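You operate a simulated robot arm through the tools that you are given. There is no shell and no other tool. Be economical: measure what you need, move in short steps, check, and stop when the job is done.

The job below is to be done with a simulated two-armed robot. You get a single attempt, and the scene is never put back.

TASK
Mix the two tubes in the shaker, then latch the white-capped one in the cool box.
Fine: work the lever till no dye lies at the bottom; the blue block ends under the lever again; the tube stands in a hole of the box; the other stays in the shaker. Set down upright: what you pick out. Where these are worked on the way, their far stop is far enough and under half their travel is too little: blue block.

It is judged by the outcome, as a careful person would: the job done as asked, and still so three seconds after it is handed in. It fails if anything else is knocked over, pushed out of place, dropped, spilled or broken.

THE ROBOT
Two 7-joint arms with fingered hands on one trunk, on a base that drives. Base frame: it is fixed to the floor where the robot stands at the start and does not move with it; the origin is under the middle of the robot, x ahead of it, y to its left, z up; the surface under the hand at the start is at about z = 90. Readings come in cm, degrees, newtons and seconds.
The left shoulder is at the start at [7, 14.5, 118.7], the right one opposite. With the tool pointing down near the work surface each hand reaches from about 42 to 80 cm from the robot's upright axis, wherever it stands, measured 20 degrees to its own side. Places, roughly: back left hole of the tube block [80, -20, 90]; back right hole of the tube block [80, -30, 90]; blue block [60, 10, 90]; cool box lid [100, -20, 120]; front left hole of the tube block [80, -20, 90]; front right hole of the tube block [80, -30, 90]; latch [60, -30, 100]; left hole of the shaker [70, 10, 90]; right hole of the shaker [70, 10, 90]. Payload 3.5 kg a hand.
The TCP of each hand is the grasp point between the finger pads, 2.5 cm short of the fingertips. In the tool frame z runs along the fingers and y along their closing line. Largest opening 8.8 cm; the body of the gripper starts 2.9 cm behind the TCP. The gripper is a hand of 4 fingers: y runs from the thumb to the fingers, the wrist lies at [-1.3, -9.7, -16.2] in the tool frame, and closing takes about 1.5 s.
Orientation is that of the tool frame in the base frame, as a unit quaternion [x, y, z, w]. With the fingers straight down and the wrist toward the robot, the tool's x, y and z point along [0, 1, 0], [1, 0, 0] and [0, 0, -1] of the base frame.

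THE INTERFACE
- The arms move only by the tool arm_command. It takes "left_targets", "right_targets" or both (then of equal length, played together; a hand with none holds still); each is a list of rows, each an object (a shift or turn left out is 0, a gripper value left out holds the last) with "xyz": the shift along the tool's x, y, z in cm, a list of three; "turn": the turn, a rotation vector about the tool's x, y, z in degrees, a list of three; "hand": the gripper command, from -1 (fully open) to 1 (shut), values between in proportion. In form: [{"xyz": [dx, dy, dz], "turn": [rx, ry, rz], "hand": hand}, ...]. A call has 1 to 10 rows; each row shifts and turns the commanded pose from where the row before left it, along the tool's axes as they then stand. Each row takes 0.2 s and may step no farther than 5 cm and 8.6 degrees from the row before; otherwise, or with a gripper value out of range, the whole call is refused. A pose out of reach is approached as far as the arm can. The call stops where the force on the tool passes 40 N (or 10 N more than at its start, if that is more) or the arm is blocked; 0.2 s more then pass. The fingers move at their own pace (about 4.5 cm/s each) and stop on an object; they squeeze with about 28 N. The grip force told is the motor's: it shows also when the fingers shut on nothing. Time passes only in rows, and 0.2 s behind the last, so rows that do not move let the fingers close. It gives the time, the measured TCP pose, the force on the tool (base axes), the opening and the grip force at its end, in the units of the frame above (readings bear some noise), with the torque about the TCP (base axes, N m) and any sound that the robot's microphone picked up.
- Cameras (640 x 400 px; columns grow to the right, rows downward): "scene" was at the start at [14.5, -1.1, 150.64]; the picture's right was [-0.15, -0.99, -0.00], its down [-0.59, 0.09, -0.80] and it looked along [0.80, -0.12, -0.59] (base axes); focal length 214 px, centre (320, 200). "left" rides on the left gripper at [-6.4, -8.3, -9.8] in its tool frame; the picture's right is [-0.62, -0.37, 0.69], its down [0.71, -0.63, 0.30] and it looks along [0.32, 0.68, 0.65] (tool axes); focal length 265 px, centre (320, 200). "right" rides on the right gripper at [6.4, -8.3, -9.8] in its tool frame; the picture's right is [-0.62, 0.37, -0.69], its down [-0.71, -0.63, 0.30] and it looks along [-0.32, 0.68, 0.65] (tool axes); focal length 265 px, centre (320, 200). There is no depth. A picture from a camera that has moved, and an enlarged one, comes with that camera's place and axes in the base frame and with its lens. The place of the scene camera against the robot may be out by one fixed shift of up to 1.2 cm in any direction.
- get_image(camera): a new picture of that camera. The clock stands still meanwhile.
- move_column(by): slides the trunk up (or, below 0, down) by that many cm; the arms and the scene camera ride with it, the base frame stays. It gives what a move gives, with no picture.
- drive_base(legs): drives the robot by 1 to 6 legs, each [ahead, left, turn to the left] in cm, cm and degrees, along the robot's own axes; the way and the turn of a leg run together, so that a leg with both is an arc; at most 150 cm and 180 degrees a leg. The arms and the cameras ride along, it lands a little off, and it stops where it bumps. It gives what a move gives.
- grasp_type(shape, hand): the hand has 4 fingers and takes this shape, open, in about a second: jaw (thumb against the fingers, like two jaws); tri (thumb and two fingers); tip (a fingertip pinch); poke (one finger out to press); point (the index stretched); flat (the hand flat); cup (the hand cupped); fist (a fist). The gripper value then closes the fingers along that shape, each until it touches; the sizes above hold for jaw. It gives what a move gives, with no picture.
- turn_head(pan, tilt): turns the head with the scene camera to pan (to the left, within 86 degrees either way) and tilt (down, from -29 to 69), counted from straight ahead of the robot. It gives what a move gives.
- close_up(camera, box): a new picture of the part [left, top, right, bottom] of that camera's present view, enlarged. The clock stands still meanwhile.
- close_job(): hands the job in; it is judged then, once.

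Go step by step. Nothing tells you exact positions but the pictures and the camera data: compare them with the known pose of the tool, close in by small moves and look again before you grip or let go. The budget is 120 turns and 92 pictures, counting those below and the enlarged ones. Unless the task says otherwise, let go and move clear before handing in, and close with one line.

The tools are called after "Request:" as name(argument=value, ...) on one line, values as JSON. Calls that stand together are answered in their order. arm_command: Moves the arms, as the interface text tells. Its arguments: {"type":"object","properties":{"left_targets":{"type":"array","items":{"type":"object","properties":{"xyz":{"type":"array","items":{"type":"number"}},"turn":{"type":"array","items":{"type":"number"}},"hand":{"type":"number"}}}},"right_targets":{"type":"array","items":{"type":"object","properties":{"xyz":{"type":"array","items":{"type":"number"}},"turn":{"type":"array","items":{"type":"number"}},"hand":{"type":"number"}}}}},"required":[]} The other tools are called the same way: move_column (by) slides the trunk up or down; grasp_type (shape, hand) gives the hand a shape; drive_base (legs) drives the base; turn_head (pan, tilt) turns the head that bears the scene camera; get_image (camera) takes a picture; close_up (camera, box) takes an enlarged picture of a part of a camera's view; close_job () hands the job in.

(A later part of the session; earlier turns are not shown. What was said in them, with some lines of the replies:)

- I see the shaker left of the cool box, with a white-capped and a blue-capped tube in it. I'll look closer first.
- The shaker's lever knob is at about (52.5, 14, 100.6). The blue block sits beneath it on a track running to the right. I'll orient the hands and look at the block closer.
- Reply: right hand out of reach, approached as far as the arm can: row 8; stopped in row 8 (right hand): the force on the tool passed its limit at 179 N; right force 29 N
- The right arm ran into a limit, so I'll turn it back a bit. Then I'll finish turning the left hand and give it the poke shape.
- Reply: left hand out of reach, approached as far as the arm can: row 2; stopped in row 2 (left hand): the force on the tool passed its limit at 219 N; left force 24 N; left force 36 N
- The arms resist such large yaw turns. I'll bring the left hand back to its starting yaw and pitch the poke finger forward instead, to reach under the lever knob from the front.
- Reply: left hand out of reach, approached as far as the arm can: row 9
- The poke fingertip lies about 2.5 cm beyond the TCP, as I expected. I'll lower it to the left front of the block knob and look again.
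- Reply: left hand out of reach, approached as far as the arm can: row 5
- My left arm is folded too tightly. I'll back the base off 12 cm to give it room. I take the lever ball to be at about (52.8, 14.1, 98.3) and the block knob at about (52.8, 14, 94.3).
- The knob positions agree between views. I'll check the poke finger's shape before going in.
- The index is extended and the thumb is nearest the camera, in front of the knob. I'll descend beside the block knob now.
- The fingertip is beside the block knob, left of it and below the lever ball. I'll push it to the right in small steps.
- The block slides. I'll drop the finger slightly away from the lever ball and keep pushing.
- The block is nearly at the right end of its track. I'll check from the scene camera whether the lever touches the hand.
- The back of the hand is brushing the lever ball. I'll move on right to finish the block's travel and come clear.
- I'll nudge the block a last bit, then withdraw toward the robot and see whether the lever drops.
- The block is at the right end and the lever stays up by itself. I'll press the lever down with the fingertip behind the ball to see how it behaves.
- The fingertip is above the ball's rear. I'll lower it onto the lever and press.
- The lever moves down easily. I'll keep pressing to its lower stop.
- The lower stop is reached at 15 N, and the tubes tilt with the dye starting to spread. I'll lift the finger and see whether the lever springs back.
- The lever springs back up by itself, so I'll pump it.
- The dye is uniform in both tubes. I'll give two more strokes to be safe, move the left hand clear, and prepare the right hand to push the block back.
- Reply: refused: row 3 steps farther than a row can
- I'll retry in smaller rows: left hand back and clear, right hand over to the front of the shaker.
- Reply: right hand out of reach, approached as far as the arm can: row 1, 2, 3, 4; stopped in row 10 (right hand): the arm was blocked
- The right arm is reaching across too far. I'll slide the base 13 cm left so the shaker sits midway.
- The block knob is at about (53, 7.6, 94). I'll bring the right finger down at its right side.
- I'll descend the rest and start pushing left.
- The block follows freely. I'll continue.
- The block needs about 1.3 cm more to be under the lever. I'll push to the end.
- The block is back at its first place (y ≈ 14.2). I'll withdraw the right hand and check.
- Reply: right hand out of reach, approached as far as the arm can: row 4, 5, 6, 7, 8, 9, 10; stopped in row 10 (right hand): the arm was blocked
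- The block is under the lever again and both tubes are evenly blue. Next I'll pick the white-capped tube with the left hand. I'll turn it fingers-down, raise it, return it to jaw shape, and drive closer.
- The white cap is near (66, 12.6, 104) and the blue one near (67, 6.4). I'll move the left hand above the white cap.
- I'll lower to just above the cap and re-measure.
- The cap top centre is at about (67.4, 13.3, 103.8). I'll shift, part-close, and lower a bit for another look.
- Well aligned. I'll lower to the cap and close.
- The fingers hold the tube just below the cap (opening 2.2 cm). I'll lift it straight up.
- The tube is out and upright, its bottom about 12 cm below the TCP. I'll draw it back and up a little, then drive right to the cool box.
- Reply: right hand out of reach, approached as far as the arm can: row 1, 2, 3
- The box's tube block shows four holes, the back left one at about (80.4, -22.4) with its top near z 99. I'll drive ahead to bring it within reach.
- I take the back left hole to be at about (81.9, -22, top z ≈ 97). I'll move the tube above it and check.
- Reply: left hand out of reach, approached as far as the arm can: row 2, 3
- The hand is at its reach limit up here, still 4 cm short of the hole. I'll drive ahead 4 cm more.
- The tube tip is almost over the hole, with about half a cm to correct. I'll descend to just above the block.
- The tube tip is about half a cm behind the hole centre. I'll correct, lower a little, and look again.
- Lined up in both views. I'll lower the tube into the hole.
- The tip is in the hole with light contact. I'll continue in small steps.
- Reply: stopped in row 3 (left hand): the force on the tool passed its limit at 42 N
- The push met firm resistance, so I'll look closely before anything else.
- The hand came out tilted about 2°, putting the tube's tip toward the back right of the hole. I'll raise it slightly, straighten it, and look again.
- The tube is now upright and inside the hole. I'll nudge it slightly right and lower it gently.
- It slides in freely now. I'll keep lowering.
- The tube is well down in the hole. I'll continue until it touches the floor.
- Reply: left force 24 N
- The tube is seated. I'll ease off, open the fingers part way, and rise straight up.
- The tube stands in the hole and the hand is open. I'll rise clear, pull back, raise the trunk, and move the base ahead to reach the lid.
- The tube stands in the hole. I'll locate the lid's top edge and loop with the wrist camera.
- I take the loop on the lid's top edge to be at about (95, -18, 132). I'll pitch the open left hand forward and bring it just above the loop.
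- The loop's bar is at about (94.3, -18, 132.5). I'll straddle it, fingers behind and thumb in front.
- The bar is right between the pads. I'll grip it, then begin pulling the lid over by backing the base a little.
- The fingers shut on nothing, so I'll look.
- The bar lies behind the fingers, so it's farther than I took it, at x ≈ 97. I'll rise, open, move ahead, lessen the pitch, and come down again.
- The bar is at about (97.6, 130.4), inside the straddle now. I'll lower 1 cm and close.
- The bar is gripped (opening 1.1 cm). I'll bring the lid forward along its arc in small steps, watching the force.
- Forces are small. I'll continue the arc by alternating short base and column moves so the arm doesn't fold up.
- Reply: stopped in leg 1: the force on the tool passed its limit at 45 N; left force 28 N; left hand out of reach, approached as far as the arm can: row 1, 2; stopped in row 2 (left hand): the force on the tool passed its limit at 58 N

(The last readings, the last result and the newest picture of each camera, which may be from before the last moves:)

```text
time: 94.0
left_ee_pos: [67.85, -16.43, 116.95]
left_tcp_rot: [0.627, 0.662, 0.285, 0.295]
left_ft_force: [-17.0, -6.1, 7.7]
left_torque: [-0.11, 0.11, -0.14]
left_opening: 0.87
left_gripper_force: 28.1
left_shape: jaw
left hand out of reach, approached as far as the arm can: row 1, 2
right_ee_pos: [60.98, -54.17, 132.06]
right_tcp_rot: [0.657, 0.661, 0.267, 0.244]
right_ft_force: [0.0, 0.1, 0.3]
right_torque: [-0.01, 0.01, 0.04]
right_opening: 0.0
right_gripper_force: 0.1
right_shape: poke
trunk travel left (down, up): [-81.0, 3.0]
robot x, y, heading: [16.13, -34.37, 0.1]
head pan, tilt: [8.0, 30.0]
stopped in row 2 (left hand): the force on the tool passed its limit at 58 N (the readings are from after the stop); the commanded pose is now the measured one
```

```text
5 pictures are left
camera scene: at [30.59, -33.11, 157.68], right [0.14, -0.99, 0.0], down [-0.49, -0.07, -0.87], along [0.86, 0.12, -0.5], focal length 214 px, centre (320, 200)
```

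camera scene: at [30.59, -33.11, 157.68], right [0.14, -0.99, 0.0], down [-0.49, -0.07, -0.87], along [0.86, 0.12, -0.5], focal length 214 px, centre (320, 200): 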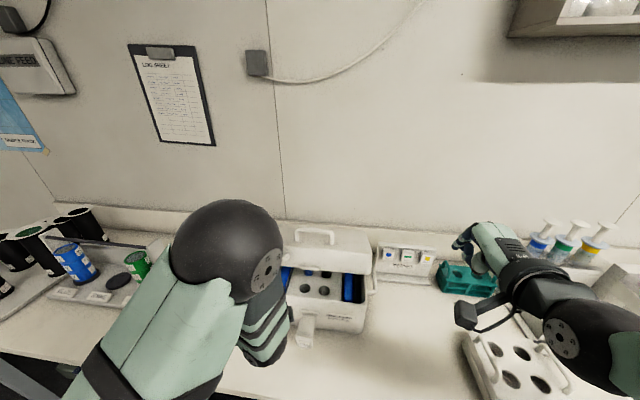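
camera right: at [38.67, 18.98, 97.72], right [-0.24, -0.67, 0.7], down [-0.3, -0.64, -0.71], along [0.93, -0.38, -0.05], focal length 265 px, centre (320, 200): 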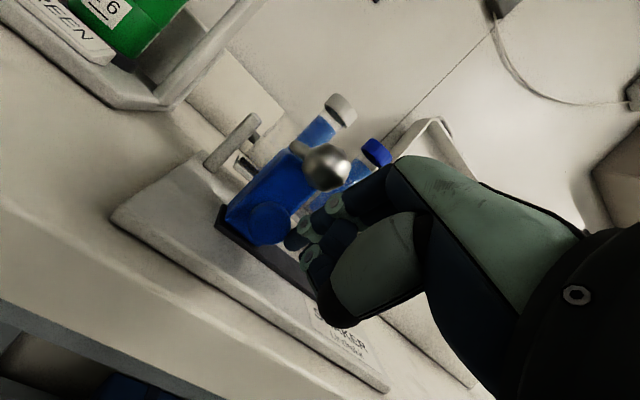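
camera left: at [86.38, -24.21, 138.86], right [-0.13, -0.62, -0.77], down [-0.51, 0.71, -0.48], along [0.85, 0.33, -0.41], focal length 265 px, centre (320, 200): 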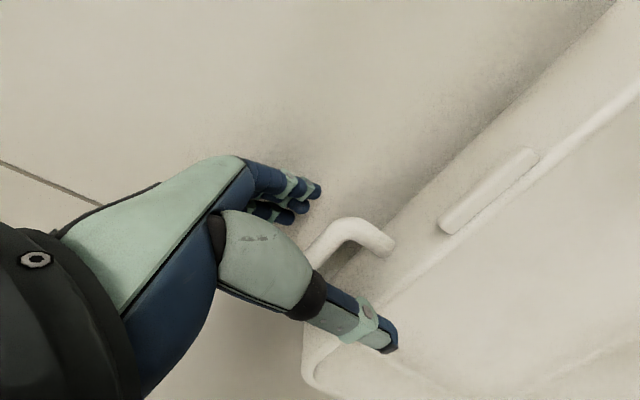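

The arm is folded at its limit here, so I'll lower the rest with the column and small base moves.

Request:
drive_base(legs=[[-1.2, 0, 0]])

Request:
move_column(by=-3)

```text
time: 94.7
left_ee_pos: [66.91, -16.26, 116.84]
left_tcp_rot: [0.626, 0.664, 0.285, 0.292]
left_ft_force: [5.0, -0.8, -4.6]
left_torque: [-0.03, 0.04, -0.05]
left_opening: 0.85
left_gripper_force: 28.0
left_shape: jaw
right_ee_pos: [60.02, -54.2, 131.85]
right_tcp_rot: [0.658, 0.662, 0.266, 0.243]
right_ft_force: [-1.1, -0.1, -0.3]
right_torque: [0.01, -0.03, 0.01]
right_opening: 0.01
right_gripper_force: 0.1
right_shape: poke
trunk travel left (down, up): [-81.0, 3.0]
robot x, y, heading: [14.97, -34.11, 0.0]
head pan, tilt: [8.0, 30.0]
```

```text
time: 95.5
left_ee_pos: [66.39, -16.28, 114.1]
left_tcp_rot: [0.626, 0.663, 0.287, 0.294]
left_ft_force: [-12.0, -1.3, 3.4]
left_torque: [0.09, -0.19, 0.06]
left_opening: 0.86
left_gripper_force: 28.4
left_shape: jaw
right_ee_pos: [59.54, -54.26, 129.12]
right_tcp_rot: [0.657, 0.661, 0.267, 0.244]
right_ft_force: [-0.5, 0.0, -0.4]
right_torque: [-0.03, 0.0, 0.01]
right_opening: 0.0
right_gripper_force: 0.1
right_shape: poke
trunk travel left (down, up): [-78.0, 6.0]
robot x, y, heading: [14.74, -34.41, -0.3]
head pan, tilt: [8.0, 30.0]
```

Request:
drive_base(legs=[[-1.2, 0, 0]])

Request:
move_column(by=-3)

Request:
drive_base(legs=[[-0.5, 0, 0]])

Request:
move_column(by=-2.5)

```text
time: 96.2
left_ee_pos: [65.77, -16.43, 113.79]
left_tcp_rot: [0.627, 0.663, 0.285, 0.294]
left_ft_force: [0.2, -1.0, -2.4]
left_torque: [0.01, -0.03, -0.02]
left_opening: 0.86
left_gripper_force: 27.9
left_shape: jaw
right_ee_pos: [58.73, -54.21, 128.83]
right_tcp_rot: [0.658, 0.662, 0.266, 0.242]
right_ft_force: [-1.0, -0.3, 0.1]
right_torque: [0.03, -0.01, 0.02]
right_opening: 0.0
right_gripper_force: 0.0
right_shape: poke
trunk travel left (down, up): [-78.0, 6.0]
robot x, y, heading: [13.88, -34.73, -0.3]
head pan, tilt: [8.0, 30.0]
```

```text
time: 97.0
left_ee_pos: [65.28, -16.17, 110.92]
left_tcp_rot: [0.626, 0.663, 0.286, 0.295]
left_ft_force: [-10.4, -1.1, 1.6]
left_torque: [0.05, -0.16, 0.09]
left_opening: 0.86
left_gripper_force: 27.3
left_shape: jaw
right_ee_pos: [58.46, -54.22, 126.1]
right_tcp_rot: [0.657, 0.662, 0.267, 0.243]
right_ft_force: [-0.3, 0.7, 0.0]
right_torque: [0.0, 0.01, 0.01]
right_opening: 0.0
right_gripper_force: 0.0
right_shape: poke
trunk travel left (down, up): [-75.0, 9.0]
robot x, y, heading: [13.67, -34.54, -0.2]
head pan, tilt: [8.0, 30.0]
```

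```text
time: 97.7
left_ee_pos: [65.08, -16.32, 110.81]
left_tcp_rot: [0.626, 0.664, 0.285, 0.294]
left_ft_force: [-1.2, -0.4, -1.5]
left_torque: [0.02, -0.01, 0.01]
left_opening: 0.85
left_gripper_force: 27.6
left_shape: jaw
right_ee_pos: [58.25, -54.16, 125.97]
right_tcp_rot: [0.657, 0.662, 0.266, 0.243]
right_ft_force: [0.1, -0.4, 0.0]
right_torque: [-0.02, 0.0, 0.02]
right_opening: 0.0
right_gripper_force: 0.1
right_shape: poke
trunk travel left (down, up): [-75.0, 9.0]
robot x, y, heading: [13.16, -34.2, 0.0]
head pan, tilt: [8.0, 30.0]
```

```text
time: 98.4
left_ee_pos: [64.78, -16.29, 108.51]
left_tcp_rot: [0.626, 0.663, 0.286, 0.294]
left_ft_force: [-13.1, -1.9, 0.9]
left_torque: [0.06, -0.19, 0.12]
left_opening: 0.86
left_gripper_force: 28.0
left_shape: jaw
right_ee_pos: [57.88, -54.14, 123.65]
right_tcp_rot: [0.657, 0.661, 0.267, 0.244]
right_ft_force: [-0.2, 0.0, -0.9]
right_torque: [0.02, 0.03, 0.01]
right_opening: 0.02
right_gripper_force: 0.1
right_shape: poke
trunk travel left (down, up): [-72.5, 11.5]
robot x, y, heading: [13.14, -34.32, -0.2]
head pan, tilt: [8.0, 30.0]
```

Request:
drive_base(legs=[[-0.5, 0, 0]])

Request:
move_column(by=-1.5)

Request:
move_column(by=-1)

Request:
get_image(camera="scene")

```text
time: 99.1
left_ee_pos: [64.57, -16.35, 108.47]
left_tcp_rot: [0.627, 0.663, 0.284, 0.295]
left_ft_force: [-1.9, -1.7, -1.8]
left_torque: [0.05, -0.06, -0.01]
left_opening: 0.86
left_gripper_force: 28.3
left_shape: jaw
right_ee_pos: [57.86, -54.3, 123.42]
right_tcp_rot: [0.658, 0.662, 0.266, 0.243]
right_ft_force: [-0.3, 0.4, -0.2]
right_torque: [-0.02, -0.01, -0.02]
right_opening: 0.01
right_gripper_force: 0.1
right_shape: poke
trunk travel left (down, up): [-72.5, 11.5]
robot x, y, heading: [12.9, -34.52, -0.1]
head pan, tilt: [8.0, 30.0]
```

```text
time: 99.8
left_ee_pos: [64.47, -16.28, 106.98]
left_tcp_rot: [0.626, 0.663, 0.285, 0.295]
left_ft_force: [-6.4, -1.6, -1.9]
left_torque: [0.04, -0.14, 0.06]
left_opening: 0.82
left_gripper_force: 28.2
left_shape: jaw
right_ee_pos: [57.5, -54.36, 121.96]
right_tcp_rot: [0.657, 0.661, 0.266, 0.244]
right_ft_force: [-0.5, -1.0, 0.6]
right_torque: [0.0, -0.02, 0.01]
right_opening: 0.01
right_gripper_force: 0.0
right_shape: poke
trunk travel left (down, up): [-71.0, 13.0]
robot x, y, heading: [12.25, -34.32, 0.1]
head pan, tilt: [8.0, 30.0]
```

```text
time: 100.3
left_ee_pos: [64.47, -16.41, 106.05]
left_tcp_rot: [0.626, 0.663, 0.285, 0.296]
left_ft_force: [-8.3, -2.0, 2.5]
left_torque: [0.07, -0.08, 0.06]
left_opening: 0.82
left_gripper_force: 28.3
left_shape: jaw
right_ee_pos: [57.55, -54.39, 121.07]
right_tcp_rot: [0.658, 0.661, 0.266, 0.244]
right_ft_force: [1.0, 0.4, 0.0]
right_torque: [-0.01, 0.03, 0.03]
right_opening: 0.0
right_gripper_force: 0.1
right_shape: poke
trunk travel left (down, up): [-70.0, 14.0]
robot x, y, heading: [12.87, -34.78, 0.1]
head pan, tilt: [8.0, 30.0]
```

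```text
4 pictures are left
camera scene: at [27.22, -33.13, 146.67], right [0.14, -0.99, 0.0], down [-0.49, -0.07, -0.87], along [0.86, 0.12, -0.5], focal length 214 px, centre (320, 200)
```

scene: 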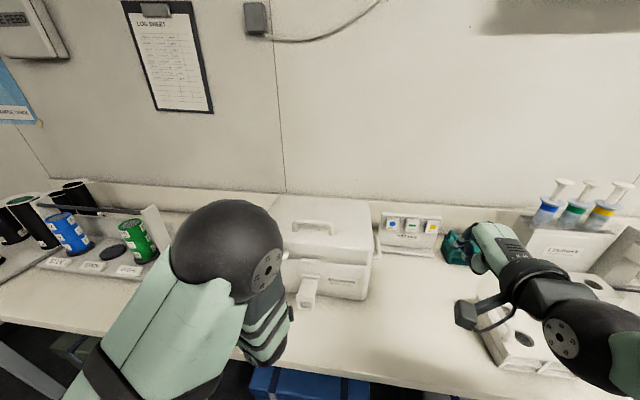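

The lid is nearly down. I'll lower on until it rests on the rim.

Request:
move_column(by=-0.8)

Request:
move_column(by=-0.8)

```text
time: 100.9
left_ee_pos: [64.47, -16.34, 105.27]
left_tcp_rot: [0.626, 0.663, 0.287, 0.295]
left_ft_force: [-5.7, -2.3, 10.7]
left_torque: [0.11, -0.06, 0.07]
left_opening: 0.87
left_gripper_force: 27.8
left_shape: jaw
right_ee_pos: [57.53, -54.38, 120.24]
right_tcp_rot: [0.658, 0.661, 0.266, 0.244]
right_ft_force: [0.0, 0.5, 1.5]
right_torque: [0.01, -0.01, 0.0]
right_opening: 0.01
right_gripper_force: 0.0
right_shape: poke
trunk travel left (down, up): [-69.2, 14.8]
robot x, y, heading: [12.57, -34.56, -0.1]
head pan, tilt: [8.0, 30.0]
```

```text
time: 101.5
left_ee_pos: [64.4, -16.34, 105.07]
left_tcp_rot: [0.624, 0.661, 0.291, 0.298]
left_ft_force: [2.0, -0.8, 38.2]
left_torque: [0.06, 0.26, 0.14]
left_opening: 0.93
left_gripper_force: 27.7
left_shape: jaw
right_ee_pos: [57.36, -54.48, 119.55]
right_tcp_rot: [0.658, 0.661, 0.267, 0.244]
right_ft_force: [-0.4, 0.2, 0.7]
right_torque: [0.01, 0.01, 0.01]
right_opening: 0.0
right_gripper_force: 0.1
right_shape: poke
trunk travel left (down, up): [-68.4, 15.6]
robot x, y, heading: [12.94, -34.43, -0.1]
head pan, tilt: [8.0, 30.0]
```

The lid is closed on the rim at 38 N. I'll unload, open the hand, and back out along the fingers.

Request:
move_column(by=0.7)

Request:
arm_command(left_targets=[{"hand": -1}, {"hand": -1}, {"hand": -1}, {"hand": -1}, {"hand": -1}, {"hand": -1}, {"hand": -1}, {"xyz": [0, 0, -1.5]}, {"xyz": [0, 0, -1.5]}, {"xyz": [0, 0, -1.5]}])

```text
time: 102.0
left_ee_pos: [64.51, -16.33, 105.04]
left_tcp_rot: [0.627, 0.663, 0.285, 0.294]
left_ft_force: [-0.5, -1.0, 17.5]
left_torque: [0.02, 0.17, 0.11]
left_opening: 0.88
left_gripper_force: 27.9
left_shape: jaw
right_ee_pos: [57.52, -54.25, 120.13]
right_tcp_rot: [0.657, 0.661, 0.267, 0.244]
right_ft_force: [-0.5, -0.1, -0.4]
right_torque: [0.0, -0.01, 0.0]
right_opening: 0.0
right_gripper_force: 0.0
right_shape: poke
trunk travel left (down, up): [-69.1, 14.9]
robot x, y, heading: [12.69, -34.33, -0.3]
head pan, tilt: [8.0, 30.0]
```

```text
time: 102.9
left_ee_pos: [63.55, -16.33, 104.79]
left_tcp_rot: [0.628, 0.665, 0.281, 0.291]
left_ft_force: [-29.7, -3.7, 4.3]
left_torque: [-0.16, 1.39, 0.51]
left_opening: 5.66
left_gripper_force: 0.1
left_shape: jaw
right_ee_pos: [56.86, -54.32, 120.27]
right_tcp_rot: [0.656, 0.662, 0.269, 0.245]
right_ft_force: [-0.1, 0.1, -0.4]
right_torque: [0.01, 0.06, -0.01]
right_opening: 0.0
right_gripper_force: 0.0
right_shape: poke
trunk travel left (down, up): [-69.1, 14.9]
robot x, y, heading: [12.26, -34.62, -0.1]
head pan, tilt: [8.0, 30.0]
stopped in row 4 (left hand): the force on the tool passed its limit at 41 N (the readings are from after the stop); the commanded pose is now the measured one
```

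The opening fingers press on the lid's edge. The present opening is enough, so I'll ease it slightly and back out.

Request:
arm_command(left_targets=[{"hand": 0.1, "xyz": [0, 0, -0.3]}, {"hand": 0.1}, {"xyz": [0, 0, -1]}, {"xyz": [0, 0, -1]}, {"xyz": [0, 0, -1]}, {"xyz": [0, 0, -1]}])

```text
time: 104.3
left_ee_pos: [61.73, -15.98, 107.16]
left_tcp_rot: [0.623, 0.671, 0.276, 0.293]
left_ft_force: [10.0, -7.9, -3.6]
left_torque: [-0.01, 0.17, -0.43]
left_opening: 4.17
left_gripper_force: 0.0
left_shape: jaw
left hand out of reach, approached as far as the arm can: row 6
right_ee_pos: [57.7, -53.96, 120.12]
right_tcp_rot: [0.657, 0.663, 0.265, 0.244]
right_ft_force: [0.3, -0.2, -0.2]
right_torque: [0.03, 0.01, -0.02]
right_opening: 0.0
right_gripper_force: 0.0
right_shape: poke
trunk travel left (down, up): [-69.1, 14.9]
robot x, y, heading: [12.59, -34.4, 0.0]
head pan, tilt: [8.0, 30.0]
```

Request:
drive_base(legs=[[-10, 0, 0]])

Request:
get_image(camera="scene")

```text
time: 105.4
left_ee_pos: [51.77, -16.2, 107.41]
left_tcp_rot: [0.623, 0.669, 0.278, 0.295]
left_ft_force: [-0.5, 0.4, 0.0]
left_torque: [0.04, -0.03, 0.0]
left_opening: 3.99
left_gripper_force: 0.0
left_shape: jaw
right_ee_pos: [47.6, -54.15, 120.07]
right_tcp_rot: [0.658, 0.661, 0.266, 0.244]
right_ft_force: [-0.5, 0.2, 0.1]
right_torque: [0.01, -0.02, 0.02]
right_opening: 0.0
right_gripper_force: 0.1
right_shape: poke
trunk travel left (down, up): [-69.1, 14.9]
robot x, y, heading: [2.6, -34.66, -0.3]
head pan, tilt: [8.0, 30.0]
```

```text
3 pictures are left
camera scene: at [17.34, -33.01, 145.74], right [0.14, -0.99, 0.0], down [-0.5, -0.07, -0.87], along [0.86, 0.12, -0.5], focal length 214 px, centre (320, 200)
```

scene: 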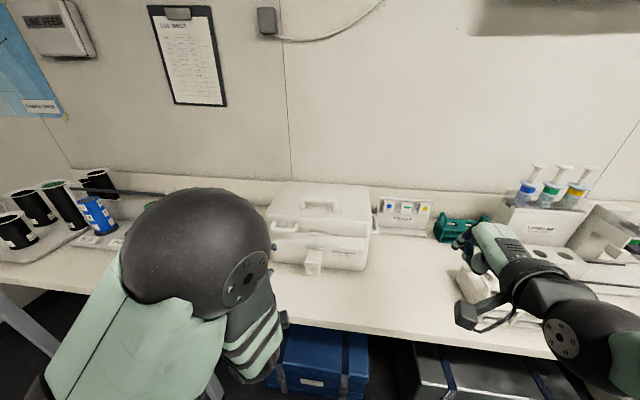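

The lid is shut. The latch hasp sticks out of the front at about (60–66, -25, 97–98). I'll lift it from beneath with the left index finger in poke shape.

Request:
grasp_type(shape="poke", hand="left")

Request:
drive_base(legs=[[0, -8.6, 0.2]])

Request:
arm_command(left_targets=[{"turn": [-5, 0, 0]}, {"turn": [-5, 0, 0]}, {"xyz": [0, -2.33, 2.49]}, {"xyz": [0, -2.33, 2.49]}, {"xyz": [0, -2.33, 2.49]}, {}])

Request:
get_image(camera="left")

```text
time: 106.3
left_ee_pos: [51.83, -16.17, 107.48]
left_tcp_rot: [0.623, 0.669, 0.277, 0.294]
left_ft_force: [0.2, 0.8, 0.1]
left_torque: [0.02, 0.03, 0.03]
left_opening: 0.01
left_gripper_force: 0.0
left_shape: poke
right_ee_pos: [47.7, -54.3, 119.92]
right_tcp_rot: [0.658, 0.662, 0.264, 0.243]
right_ft_force: [1.2, -0.3, 1.0]
right_torque: [0.01, 0.03, -0.02]
right_opening: 0.0
right_gripper_force: 0.1
right_shape: poke
trunk travel left (down, up): [-69.1, 14.9]
robot x, y, heading: [2.13, -34.63, -0.2]
head pan, tilt: [8.0, 30.0]
```

```text
time: 107.4
left_ee_pos: [51.65, -24.41, 107.37]
left_tcp_rot: [0.621, 0.671, 0.278, 0.294]
left_ft_force: [0.1, 0.2, 0.2]
left_torque: [0.03, -0.02, -0.02]
left_opening: 0.01
left_gripper_force: 0.0
left_shape: poke
right_ee_pos: [47.68, -62.49, 120.02]
right_tcp_rot: [0.656, 0.663, 0.266, 0.244]
right_ft_force: [-0.6, -0.4, 0.4]
right_torque: [-0.01, 0.02, 0.01]
right_opening: 0.0
right_gripper_force: 0.0
right_shape: poke
trunk travel left (down, up): [-69.1, 14.9]
robot x, y, heading: [2.59, -43.4, 0.2]
head pan, tilt: [8.0, 30.0]
```

```text
time: 108.8
left_ee_pos: [58.54, -24.09, 106.85]
left_tcp_rot: [0.582, 0.656, 0.329, 0.35]
left_ft_force: [-0.7, -0.1, -0.5]
left_torque: [-0.02, 0.0, -0.01]
left_opening: 0.02
left_gripper_force: 0.0
left_shape: poke
left hand out of reach, approached as far as the arm can: row 1, 2, 3, 4, 5
right_ee_pos: [47.71, -62.68, 120.01]
right_tcp_rot: [0.656, 0.664, 0.267, 0.242]
right_ft_force: [-0.1, 0.5, 0.0]
right_torque: [0.02, 0.01, 0.01]
right_opening: 0.0
right_gripper_force: 0.0
right_shape: poke
trunk travel left (down, up): [-69.1, 14.9]
robot x, y, heading: [2.36, -42.85, 0.0]
head pan, tilt: [8.0, 30.0]
```

```text
2 pictures are left
camera left: at [46.42, -31.58, 105.59], right [0.43, -0.64, -0.64], down [-0.13, 0.65, -0.75], along [0.89, 0.41, 0.2], focal length 265 px, centre (320, 200)
```

left: 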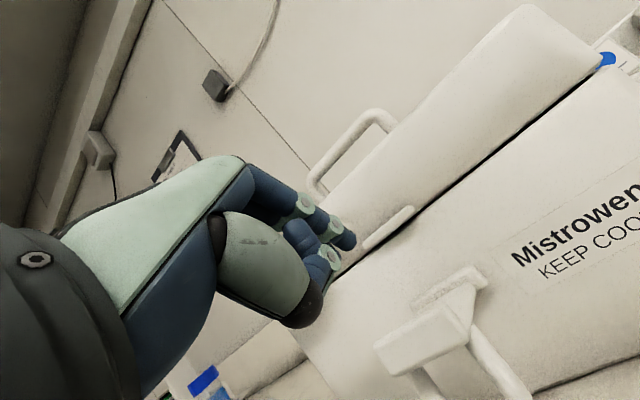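

I see the latch well: a hasp with a crossbar at about (59.6, -25, 99.5), and the catch tab on the lid above it. The arm is near its fold limit, so I'll use base and column moves to place the finger under the crossbar.

Request:
arm_command(left_targets=[{"xyz": [0, 3.4, -0.5]}, {"xyz": [0, 3.4, -0.5]}, {"xyz": [0, 3.0, -0.4]}, {}])

Request:
drive_base(legs=[[-7, -1, 0]])

```text
time: 109.8
left_ee_pos: [62.66, -24.41, 115.9]
left_tcp_rot: [0.595, 0.642, 0.336, 0.348]
left_ft_force: [0.1, 0.7, 0.3]
left_torque: [0.02, -0.02, 0.02]
left_opening: 0.01
left_gripper_force: 0.1
left_shape: poke
right_ee_pos: [47.77, -62.69, 120.09]
right_tcp_rot: [0.656, 0.663, 0.266, 0.243]
right_ft_force: [-0.4, 0.6, -0.1]
right_torque: [0.0, 0.01, 0.04]
right_opening: 0.02
right_gripper_force: 0.1
right_shape: poke
trunk travel left (down, up): [-69.1, 14.9]
robot x, y, heading: [2.66, -42.8, 0.1]
head pan, tilt: [8.0, 30.0]
```

```text
time: 110.8
left_ee_pos: [55.83, -25.16, 115.7]
left_tcp_rot: [0.594, 0.645, 0.335, 0.346]
left_ft_force: [0.8, -0.4, 0.4]
left_torque: [-0.03, 0.01, -0.01]
left_opening: 0.01
left_gripper_force: 0.0
left_shape: poke
right_ee_pos: [41.04, -63.61, 119.85]
right_tcp_rot: [0.656, 0.664, 0.266, 0.242]
right_ft_force: [0.1, 0.2, -0.1]
right_torque: [0.03, 0.0, 0.01]
right_opening: 0.02
right_gripper_force: 0.0
right_shape: poke
trunk travel left (down, up): [-69.1, 14.9]
robot x, y, heading: [-4.27, -44.18, -0.2]
head pan, tilt: [8.0, 30.0]
```

Request:
drive_base(legs=[[-2.5, 0, 0.2]])

Request:
move_column(by=-18)

```text
time: 111.7
left_ee_pos: [53.45, -24.99, 115.55]
left_tcp_rot: [0.593, 0.646, 0.335, 0.346]
left_ft_force: [-0.2, 0.5, 0.5]
left_torque: [0.01, 0.01, -0.02]
left_opening: 0.0
left_gripper_force: 0.0
left_shape: poke
right_ee_pos: [38.59, -63.47, 119.87]
right_tcp_rot: [0.656, 0.664, 0.265, 0.241]
right_ft_force: [0.9, -0.3, 0.6]
right_torque: [0.01, 0.0, 0.0]
right_opening: 0.0
right_gripper_force: 0.1
right_shape: poke
trunk travel left (down, up): [-69.1, 14.9]
robot x, y, heading: [-6.74, -44.15, 0.2]
head pan, tilt: [8.0, 30.0]
```

```text
time: 113.7
left_ee_pos: [53.07, -25.02, 97.92]
left_tcp_rot: [0.592, 0.645, 0.336, 0.347]
left_ft_force: [0.0, 0.6, -1.2]
left_torque: [0.03, -0.01, -0.01]
left_opening: 0.0
left_gripper_force: 0.1
left_shape: poke
right_ee_pos: [38.31, -63.44, 102.01]
right_tcp_rot: [0.655, 0.664, 0.266, 0.242]
right_ft_force: [0.4, 0.2, -0.1]
right_torque: [-0.02, -0.01, -0.01]
right_opening: 0.0
right_gripper_force: 0.1
right_shape: poke
trunk travel left (down, up): [-51.1, 32.9]
robot x, y, heading: [-7.04, -43.92, 0.3]
head pan, tilt: [8.0, 30.0]
```

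Request:
arm_command(left_targets=[{"xyz": [0.05, -0.84, 0.54]}, {"xyz": [-0.08, 0.69, 1.1]}, {"xyz": [-0.08, 0.69, 1.1]}, {"xyz": [-0.08, 0.69, 1.1]}, {"xyz": [-0.08, 0.69, 1.1]}, {"xyz": [-0.08, 0.69, 1.1]}, {}])

```text
time: 114.8
left_ee_pos: [56.51, -25.14, 96.76]
left_tcp_rot: [0.592, 0.648, 0.334, 0.344]
left_ft_force: [-45.2, -3.3, 3.8]
left_torque: [0.04, 0.44, 0.15]
left_opening: 0.02
left_gripper_force: 0.1
left_shape: poke
right_ee_pos: [37.32, -63.58, 102.26]
right_tcp_rot: [0.654, 0.663, 0.269, 0.245]
right_ft_force: [-0.7, -0.5, -0.1]
right_torque: [0.01, 0.01, -0.03]
right_opening: 0.03
right_gripper_force: 0.0
right_shape: poke
trunk travel left (down, up): [-51.1, 32.9]
robot x, y, heading: [-6.89, -44.32, 0.5]
head pan, tilt: [8.0, 30.0]
stopped in row 5 (left hand): the force on the tool passed its limit at 48 N (the readings are from after the stop); the commanded pose is now the measured one
```

The tip met the solid end of the hasp at z 95.4. I'll back off, go a little lower, pass under it, and then raise.

Request:
arm_command(left_targets=[{"xyz": [0.06, -0.6, -0.95]}, {"xyz": [0.05, -0.8, 0.52]}, {"xyz": [0.05, -0.8, 0.52]}, {"xyz": [-0.06, 0.53, 0.85]}, {"xyz": [-0.06, 0.53, 0.85]}, {"xyz": [-0.04, 0.4, 0.65]}, {}])

```text
time: 116.4
left_ee_pos: [58.1, -25.06, 95.07]
left_tcp_rot: [0.594, 0.646, 0.333, 0.345]
left_ft_force: [-52.5, -4.4, -0.6]
left_torque: [0.05, -0.34, 0.15]
left_opening: 0.0
left_gripper_force: 0.0
left_shape: poke
right_ee_pos: [37.33, -63.53, 102.49]
right_tcp_rot: [0.653, 0.664, 0.27, 0.245]
right_ft_force: [-0.8, -1.1, -0.1]
right_torque: [-0.02, -0.02, 0.0]
right_opening: 0.0
right_gripper_force: 0.1
right_shape: poke
trunk travel left (down, up): [-51.1, 32.9]
robot x, y, heading: [-6.82, -44.17, 0.4]
head pan, tilt: [8.0, 30.0]
```

I'll look to see the contact.

Request:
get_image(camera="left")

```text
1 pictures are left
camera left: at [45.76, -32.25, 93.57], right [0.42, -0.63, -0.65], down [-0.12, 0.67, -0.73], along [0.9, 0.39, 0.21], focal length 265 px, centre (320, 200)
```

left: 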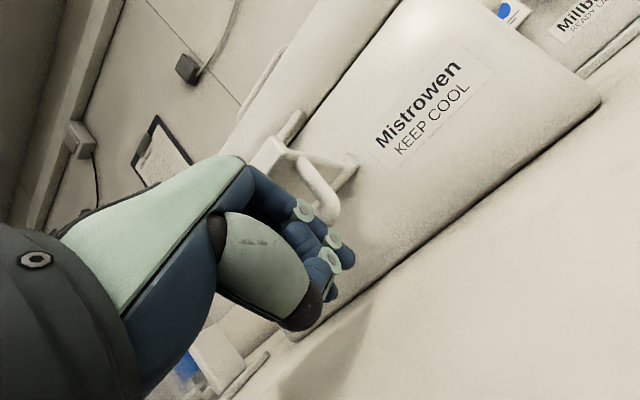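

The pull loop hangs down to z ≈ 96, and my finger's shaft is against its front lower edge. I'll ease back a little and raise, so the sloped finger lifts it.

Request:
arm_command(left_targets=[{"xyz": [0.03, -0.25, -0.4]}, {"xyz": [-0.03, 0.42, -0.27]}, {"xyz": [-0.03, 0.42, -0.27]}, {"xyz": [-0.03, 0.42, -0.27]}])

```text
time: 117.4
left_ee_pos: [57.65, -25.08, 96.13]
left_tcp_rot: [0.594, 0.648, 0.332, 0.343]
left_ft_force: [-44.6, -3.1, -13.8]
left_torque: [0.04, -0.13, 0.15]
left_opening: 0.0
left_gripper_force: 0.1
left_shape: poke
right_ee_pos: [37.53, -63.4, 102.52]
right_tcp_rot: [0.654, 0.664, 0.268, 0.244]
right_ft_force: [-0.8, 0.6, -0.6]
right_torque: [0.03, 0.01, -0.02]
right_opening: 0.0
right_gripper_force: 0.0
right_shape: poke
trunk travel left (down, up): [-51.1, 32.9]
robot x, y, heading: [-6.79, -44.02, 0.4]
head pan, tilt: [8.0, 30.0]
```

Request:
arm_command(left_targets=[{"xyz": [0.02, -0.12, -0.2]}, {"xyz": [0, 0.34, -0.49]}, {"xyz": [0, 0.34, -0.49]}, {"xyz": [0, 0.34, -0.49]}, {"xyz": [0, 0.34, -0.49]}])

```text
time: 118.6
left_ee_pos: [57.04, -24.99, 98.63]
left_tcp_rot: [0.593, 0.646, 0.334, 0.345]
left_ft_force: [-28.0, 0.5, 1.0]
left_torque: [0.04, -0.17, 0.15]
left_opening: 0.0
left_gripper_force: 0.1
left_shape: poke
right_ee_pos: [37.73, -63.52, 102.26]
right_tcp_rot: [0.654, 0.664, 0.268, 0.244]
right_ft_force: [0.4, -1.0, -0.8]
right_torque: [0.0, -0.01, 0.02]
right_opening: 0.0
right_gripper_force: 0.0
right_shape: poke
trunk travel left (down, up): [-51.1, 32.9]
robot x, y, heading: [-7.03, -44.38, 0.1]
head pan, tilt: [8.0, 30.0]
```

From two views the hasp's plate end is at about (58, -25.7, 100.3), with the loop opening beneath it at z ≈ 96.5–99.5. I'll back off and slide the finger through the opening along its own axis.

Request:
arm_command(left_targets=[{"xyz": [0.1, -0.87, -1.39]}, {"xyz": [-0.5, 0.35, -0.2]}, {}, {"xyz": [0, 0, 1]}, {"xyz": [0, 0, 1]}, {"xyz": [0, 0, 1]}, {"xyz": [0, 0, 0.7]}])

```text
time: 120.2
left_ee_pos: [59.07, -25.27, 96.6]
left_tcp_rot: [0.593, 0.648, 0.332, 0.343]
left_ft_force: [-1.5, 0.0, -0.8]
left_torque: [-0.04, 0.02, 0.01]
left_opening: 0.01
left_gripper_force: 0.1
left_shape: poke
right_ee_pos: [38.35, -63.46, 102.01]
right_tcp_rot: [0.654, 0.665, 0.266, 0.242]
right_ft_force: [0.0, -1.0, 0.4]
right_torque: [-0.01, 0.01, -0.02]
right_opening: 0.0
right_gripper_force: 0.0
right_shape: poke
trunk travel left (down, up): [-51.1, 32.9]
robot x, y, heading: [-7.21, -44.12, 0.4]
head pan, tilt: [8.0, 30.0]
```

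The finger passed in with no contact force. I'll raise it to lift the hasp.

Request:
arm_command(left_targets=[{"xyz": [0, 0.63, -0.4]}, {"xyz": [0, 0.63, -0.4]}, {"xyz": [0, 0.63, -0.4]}, {"xyz": [0, 0.63, -0.4]}])

```text
time: 121.2
left_ee_pos: [59.16, -25.15, 99.51]
left_tcp_rot: [0.594, 0.649, 0.332, 0.342]
left_ft_force: [-0.8, -0.1, -0.4]
left_torque: [0.0, -0.01, -0.04]
left_opening: 0.01
left_gripper_force: 0.0
left_shape: poke
right_ee_pos: [38.18, -63.42, 102.09]
right_tcp_rot: [0.655, 0.665, 0.266, 0.242]
right_ft_force: [-0.7, 0.4, 0.2]
right_torque: [-0.02, 0.05, -0.01]
right_opening: 0.0
right_gripper_force: 0.0
right_shape: poke
trunk travel left (down, up): [-51.1, 32.9]
robot x, y, heading: [-7.13, -44.11, 0.3]
head pan, tilt: [8.0, 30.0]
```

Request:
arm_command(left_targets=[{"xyz": [0, 1.05, -0.19]}, {"xyz": [0, 1.05, -0.19]}, {"xyz": [0, 1.06, 0.09]}, {"xyz": [0, 1.06, 0.09]}])

```text
time: 122.2
left_ee_pos: [60.78, -25.13, 102.69]
left_tcp_rot: [0.597, 0.65, 0.327, 0.338]
left_ft_force: [-25.7, -6.5, -25.6]
left_torque: [-0.05, -0.47, 0.17]
left_opening: 0.01
left_gripper_force: 0.2
left_shape: poke
right_ee_pos: [38.08, -63.44, 102.12]
right_tcp_rot: [0.655, 0.664, 0.267, 0.242]
right_ft_force: [0.4, 0.4, -0.2]
right_torque: [-0.04, 0.04, -0.01]
right_opening: 0.01
right_gripper_force: 0.0
right_shape: poke
trunk travel left (down, up): [-51.1, 32.9]
robot x, y, heading: [-7.12, -44.25, 0.4]
head pan, tilt: [8.0, 30.0]
```

The hasp is on the finger (about 37° up). I'll keep following its arc.

Request:
arm_command(left_targets=[{"xyz": [0, 0.5, 0.0]}, {"xyz": [0, 0.5, 0.0]}, {"xyz": [0, 0.5, 0.05]}])

```text
time: 122.6
left_ee_pos: [60.75, -24.93, 102.29]
left_tcp_rot: [0.6, 0.652, 0.322, 0.333]
left_ft_force: [-24.8, -3.3, -13.9]
left_torque: [-0.05, -0.53, 0.21]
left_opening: 0.01
left_gripper_force: 0.1
left_shape: poke
right_ee_pos: [37.9, -63.4, 102.25]
right_tcp_rot: [0.655, 0.664, 0.267, 0.244]
right_ft_force: [-0.4, 0.0, 0.0]
right_torque: [0.02, 0.01, -0.02]
right_opening: 0.0
right_gripper_force: 0.1
right_shape: poke
trunk travel left (down, up): [-51.1, 32.9]
robot x, y, heading: [-6.92, -44.04, 0.6]
head pan, tilt: [8.0, 30.0]
stopped in row 1 (left hand): the force on the tool passed its limit at 51 N (the readings are from after the stop); the commanded pose is now the measured one
```

The loop is probably jamming against my thumb. I'll draw the finger back so only its tip supports the hasp, then continue up.

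Request:
arm_command(left_targets=[{"xyz": [0, -0.2, -0.8]}, {"xyz": [0, 0, -0.8]}, {"xyz": [0, 0, -0.7]}, {}])

```text
time: 123.6
left_ee_pos: [59.08, -25.07, 103.77]
left_tcp_rot: [0.598, 0.65, 0.325, 0.337]
left_ft_force: [-3.4, 0.3, 0.6]
left_torque: [0.0, 0.01, 0.03]
left_opening: 0.0
left_gripper_force: 0.0
left_shape: poke
right_ee_pos: [38.22, -63.34, 102.04]
right_tcp_rot: [0.654, 0.665, 0.266, 0.242]
right_ft_force: [-0.4, 0.2, 0.7]
right_torque: [0.0, 0.0, 0.03]
right_opening: 0.0
right_gripper_force: 0.0
right_shape: poke
trunk travel left (down, up): [-51.1, 32.9]
robot x, y, heading: [-6.98, -44.07, 0.2]
head pan, tilt: [8.0, 30.0]
```

Request:
arm_command(left_targets=[{"xyz": [0, 0.6, 0.04]}, {"xyz": [0, 0.6, 0.04]}, {"xyz": [0, 0.6, 0.04]}, {"xyz": [0, 0.6, 0.04]}])

```text
time: 124.7
left_ee_pos: [59.62, -24.77, 104.56]
left_tcp_rot: [0.603, 0.655, 0.318, 0.327]
left_ft_force: [-36.7, 0.2, -11.9]
left_torque: [0.07, 0.19, -0.1]
left_opening: 0.0
left_gripper_force: 0.0
left_shape: poke
right_ee_pos: [37.62, -63.36, 102.33]
right_tcp_rot: [0.654, 0.665, 0.267, 0.244]
right_ft_force: [0.4, -0.4, 0.3]
right_torque: [0.0, -0.01, 0.02]
right_opening: 0.02
right_gripper_force: 0.1
right_shape: poke
trunk travel left (down, up): [-51.1, 32.9]
robot x, y, heading: [-7.2, -44.1, 0.4]
head pan, tilt: [8.0, 30.0]
stopped in row 4 (left hand): the force on the tool passed its limit at 42 N (the readings are from after the stop); the commanded pose is now the measured one
```

The finger threaded through the loop can't follow the rotation, so I'll withdraw it fully and look at where the hasp stands.

Request:
arm_command(left_targets=[{"xyz": [0, -0.3, -1]}, {"xyz": [0, 0, -1.5]}, {"xyz": [0, 0, -1.5]}, {"xyz": [0, 0, -1.5]}, {}])

Request:
get_image(camera="left")

```text
time: 125.9
left_ee_pos: [55.88, -25.08, 107.56]
left_tcp_rot: [0.602, 0.653, 0.319, 0.331]
left_ft_force: [-0.3, -0.8, 0.4]
left_torque: [-0.01, 0.0, -0.02]
left_opening: 0.02
left_gripper_force: 0.1
left_shape: poke
right_ee_pos: [38.27, -63.43, 102.04]
right_tcp_rot: [0.655, 0.665, 0.267, 0.243]
right_ft_force: [-0.8, 0.4, -0.3]
right_torque: [0.05, 0.0, 0.02]
right_opening: 0.0
right_gripper_force: 0.0
right_shape: poke
trunk travel left (down, up): [-51.1, 32.9]
robot x, y, heading: [-7.04, -44.03, 0.4]
head pan, tilt: [8.0, 30.0]
```

```text
0 pictures are left
camera left: at [43.46, -32.22, 106.89], right [0.39, -0.63, -0.67], down [-0.15, 0.67, -0.72], along [0.91, 0.39, 0.16], focal length 265 px, centre (320, 200)
```

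left: 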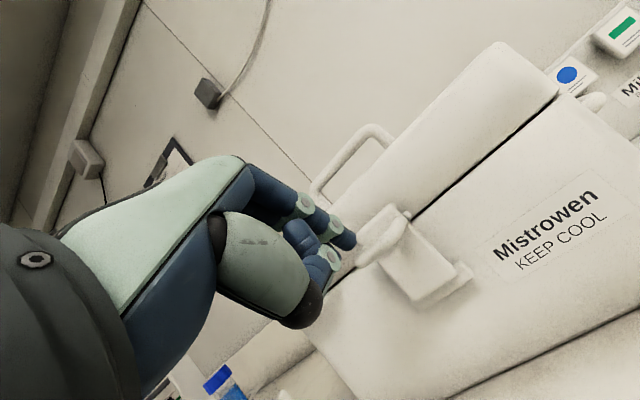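

The hasp is now upright against the lid, its plate spanning z 98–105 over the catch. That is why it stopped: it was at its end. I'll press it once more firmly toward the box to be sure it's latched.

Request:
arm_command(left_targets=[{"xyz": [0.05, -0.75, 0.48]}, {"xyz": [0.05, -0.75, 0.48]}, {"xyz": [-0.05, 0.42, 0.68]}, {"xyz": [-0.05, 0.42, 0.68]}, {"xyz": [-0.05, 0.42, 0.68]}, {"xyz": [-0.05, 0.42, 0.68]}, {"xyz": [-0.05, 0.42, 0.68]}])

```text
time: 127.5
left_ee_pos: [58.97, -25.26, 105.92]
left_tcp_rot: [0.603, 0.653, 0.319, 0.33]
left_ft_force: [-31.3, -0.9, -5.8]
left_torque: [-0.02, 0.48, 0.03]
left_opening: 0.0
left_gripper_force: 0.1
left_shape: poke
right_ee_pos: [37.6, -63.4, 102.27]
right_tcp_rot: [0.654, 0.664, 0.268, 0.244]
right_ft_force: [-0.1, -0.3, 0.1]
right_torque: [0.02, -0.01, -0.01]
right_opening: 0.01
right_gripper_force: 0.1
right_shape: poke
trunk travel left (down, up): [-51.1, 32.9]
robot x, y, heading: [-6.7, -44.3, 0.4]
head pan, tilt: [8.0, 30.0]
```

Request:
arm_command(left_targets=[{"xyz": [-0.03, 0.25, 0.4]}, {"xyz": [-0.03, 0.25, 0.4]}, {}])

Request:
arm_command(left_targets=[{"xyz": [0, -0.8, -1.3]}, {"xyz": [0, -1.2, -2]}, {"xyz": [0, -1, -3]}, {"xyz": [0, 0, -3]}])

Request:
drive_base(legs=[[-12, 0, 0]])

```text
time: 127.8
left_ee_pos: [58.91, -25.18, 105.75]
left_tcp_rot: [0.604, 0.653, 0.317, 0.33]
left_ft_force: [-36.3, -2.3, -1.6]
left_torque: [-0.02, 0.47, 0.13]
left_opening: 0.03
left_gripper_force: 0.1
left_shape: poke
right_ee_pos: [37.39, -63.31, 102.38]
right_tcp_rot: [0.653, 0.665, 0.27, 0.244]
right_ft_force: [0.1, 0.7, 0.2]
right_torque: [0.02, 0.03, -0.02]
right_opening: 0.03
right_gripper_force: 0.0
right_shape: poke
trunk travel left (down, up): [-51.1, 32.9]
robot x, y, heading: [-7.46, -44.12, 0.7]
head pan, tilt: [8.0, 30.0]
stopped in row 1 (left hand): the force on the tool passed its limit at 44 N (the readings are from after the stop); the commanded pose is now the measured one
```

```text
time: 128.8
left_ee_pos: [50.4, -25.31, 108.3]
left_tcp_rot: [0.602, 0.655, 0.317, 0.328]
left_ft_force: [1.1, 0.3, -0.1]
left_torque: [-0.06, 0.01, -0.04]
left_opening: 0.0
left_gripper_force: 0.0
left_shape: poke
right_ee_pos: [37.97, -63.17, 102.13]
right_tcp_rot: [0.654, 0.666, 0.265, 0.243]
right_ft_force: [-0.3, -0.3, -0.1]
right_torque: [-0.03, 0.02, 0.0]
right_opening: 0.0
right_gripper_force: 0.2
right_shape: poke
trunk travel left (down, up): [-51.1, 32.9]
robot x, y, heading: [-7.53, -43.79, 0.5]
head pan, tilt: [8.0, 30.0]
```

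```text
time: 130.1
left_ee_pos: [38.44, -25.76, 108.22]
left_tcp_rot: [0.603, 0.655, 0.317, 0.327]
left_ft_force: [0.3, 0.4, -0.2]
left_torque: [-0.01, -0.03, -0.04]
left_opening: 0.0
left_gripper_force: 0.0
left_shape: poke
right_ee_pos: [26.3, -63.54, 101.87]
right_tcp_rot: [0.654, 0.665, 0.267, 0.242]
right_ft_force: [0.4, 0.2, -0.8]
right_torque: [0.04, -0.01, -0.05]
right_opening: 0.02
right_gripper_force: 0.1
right_shape: poke
trunk travel left (down, up): [-51.1, 32.9]
robot x, y, heading: [-18.99, -44.2, 0.3]
head pan, tilt: [8.0, 30.0]
```

The hasp stood firm against a 44 N push, the lid is shut, and both hands are clear, so I'm handing in.

Request:
close_job()

```text
The job is handed in.
```

I mixed both tubes until the dye was even, slid the blue block back under the lever, and stood the white-capped tube in the back left hole of the cool box. The lid is closed and the hasp is up over its catch. I had no pictures left after the last press on the hasp, so that it is latched rests on it holding against a 44 N push. The blue-capped tube stayed in the shaker.
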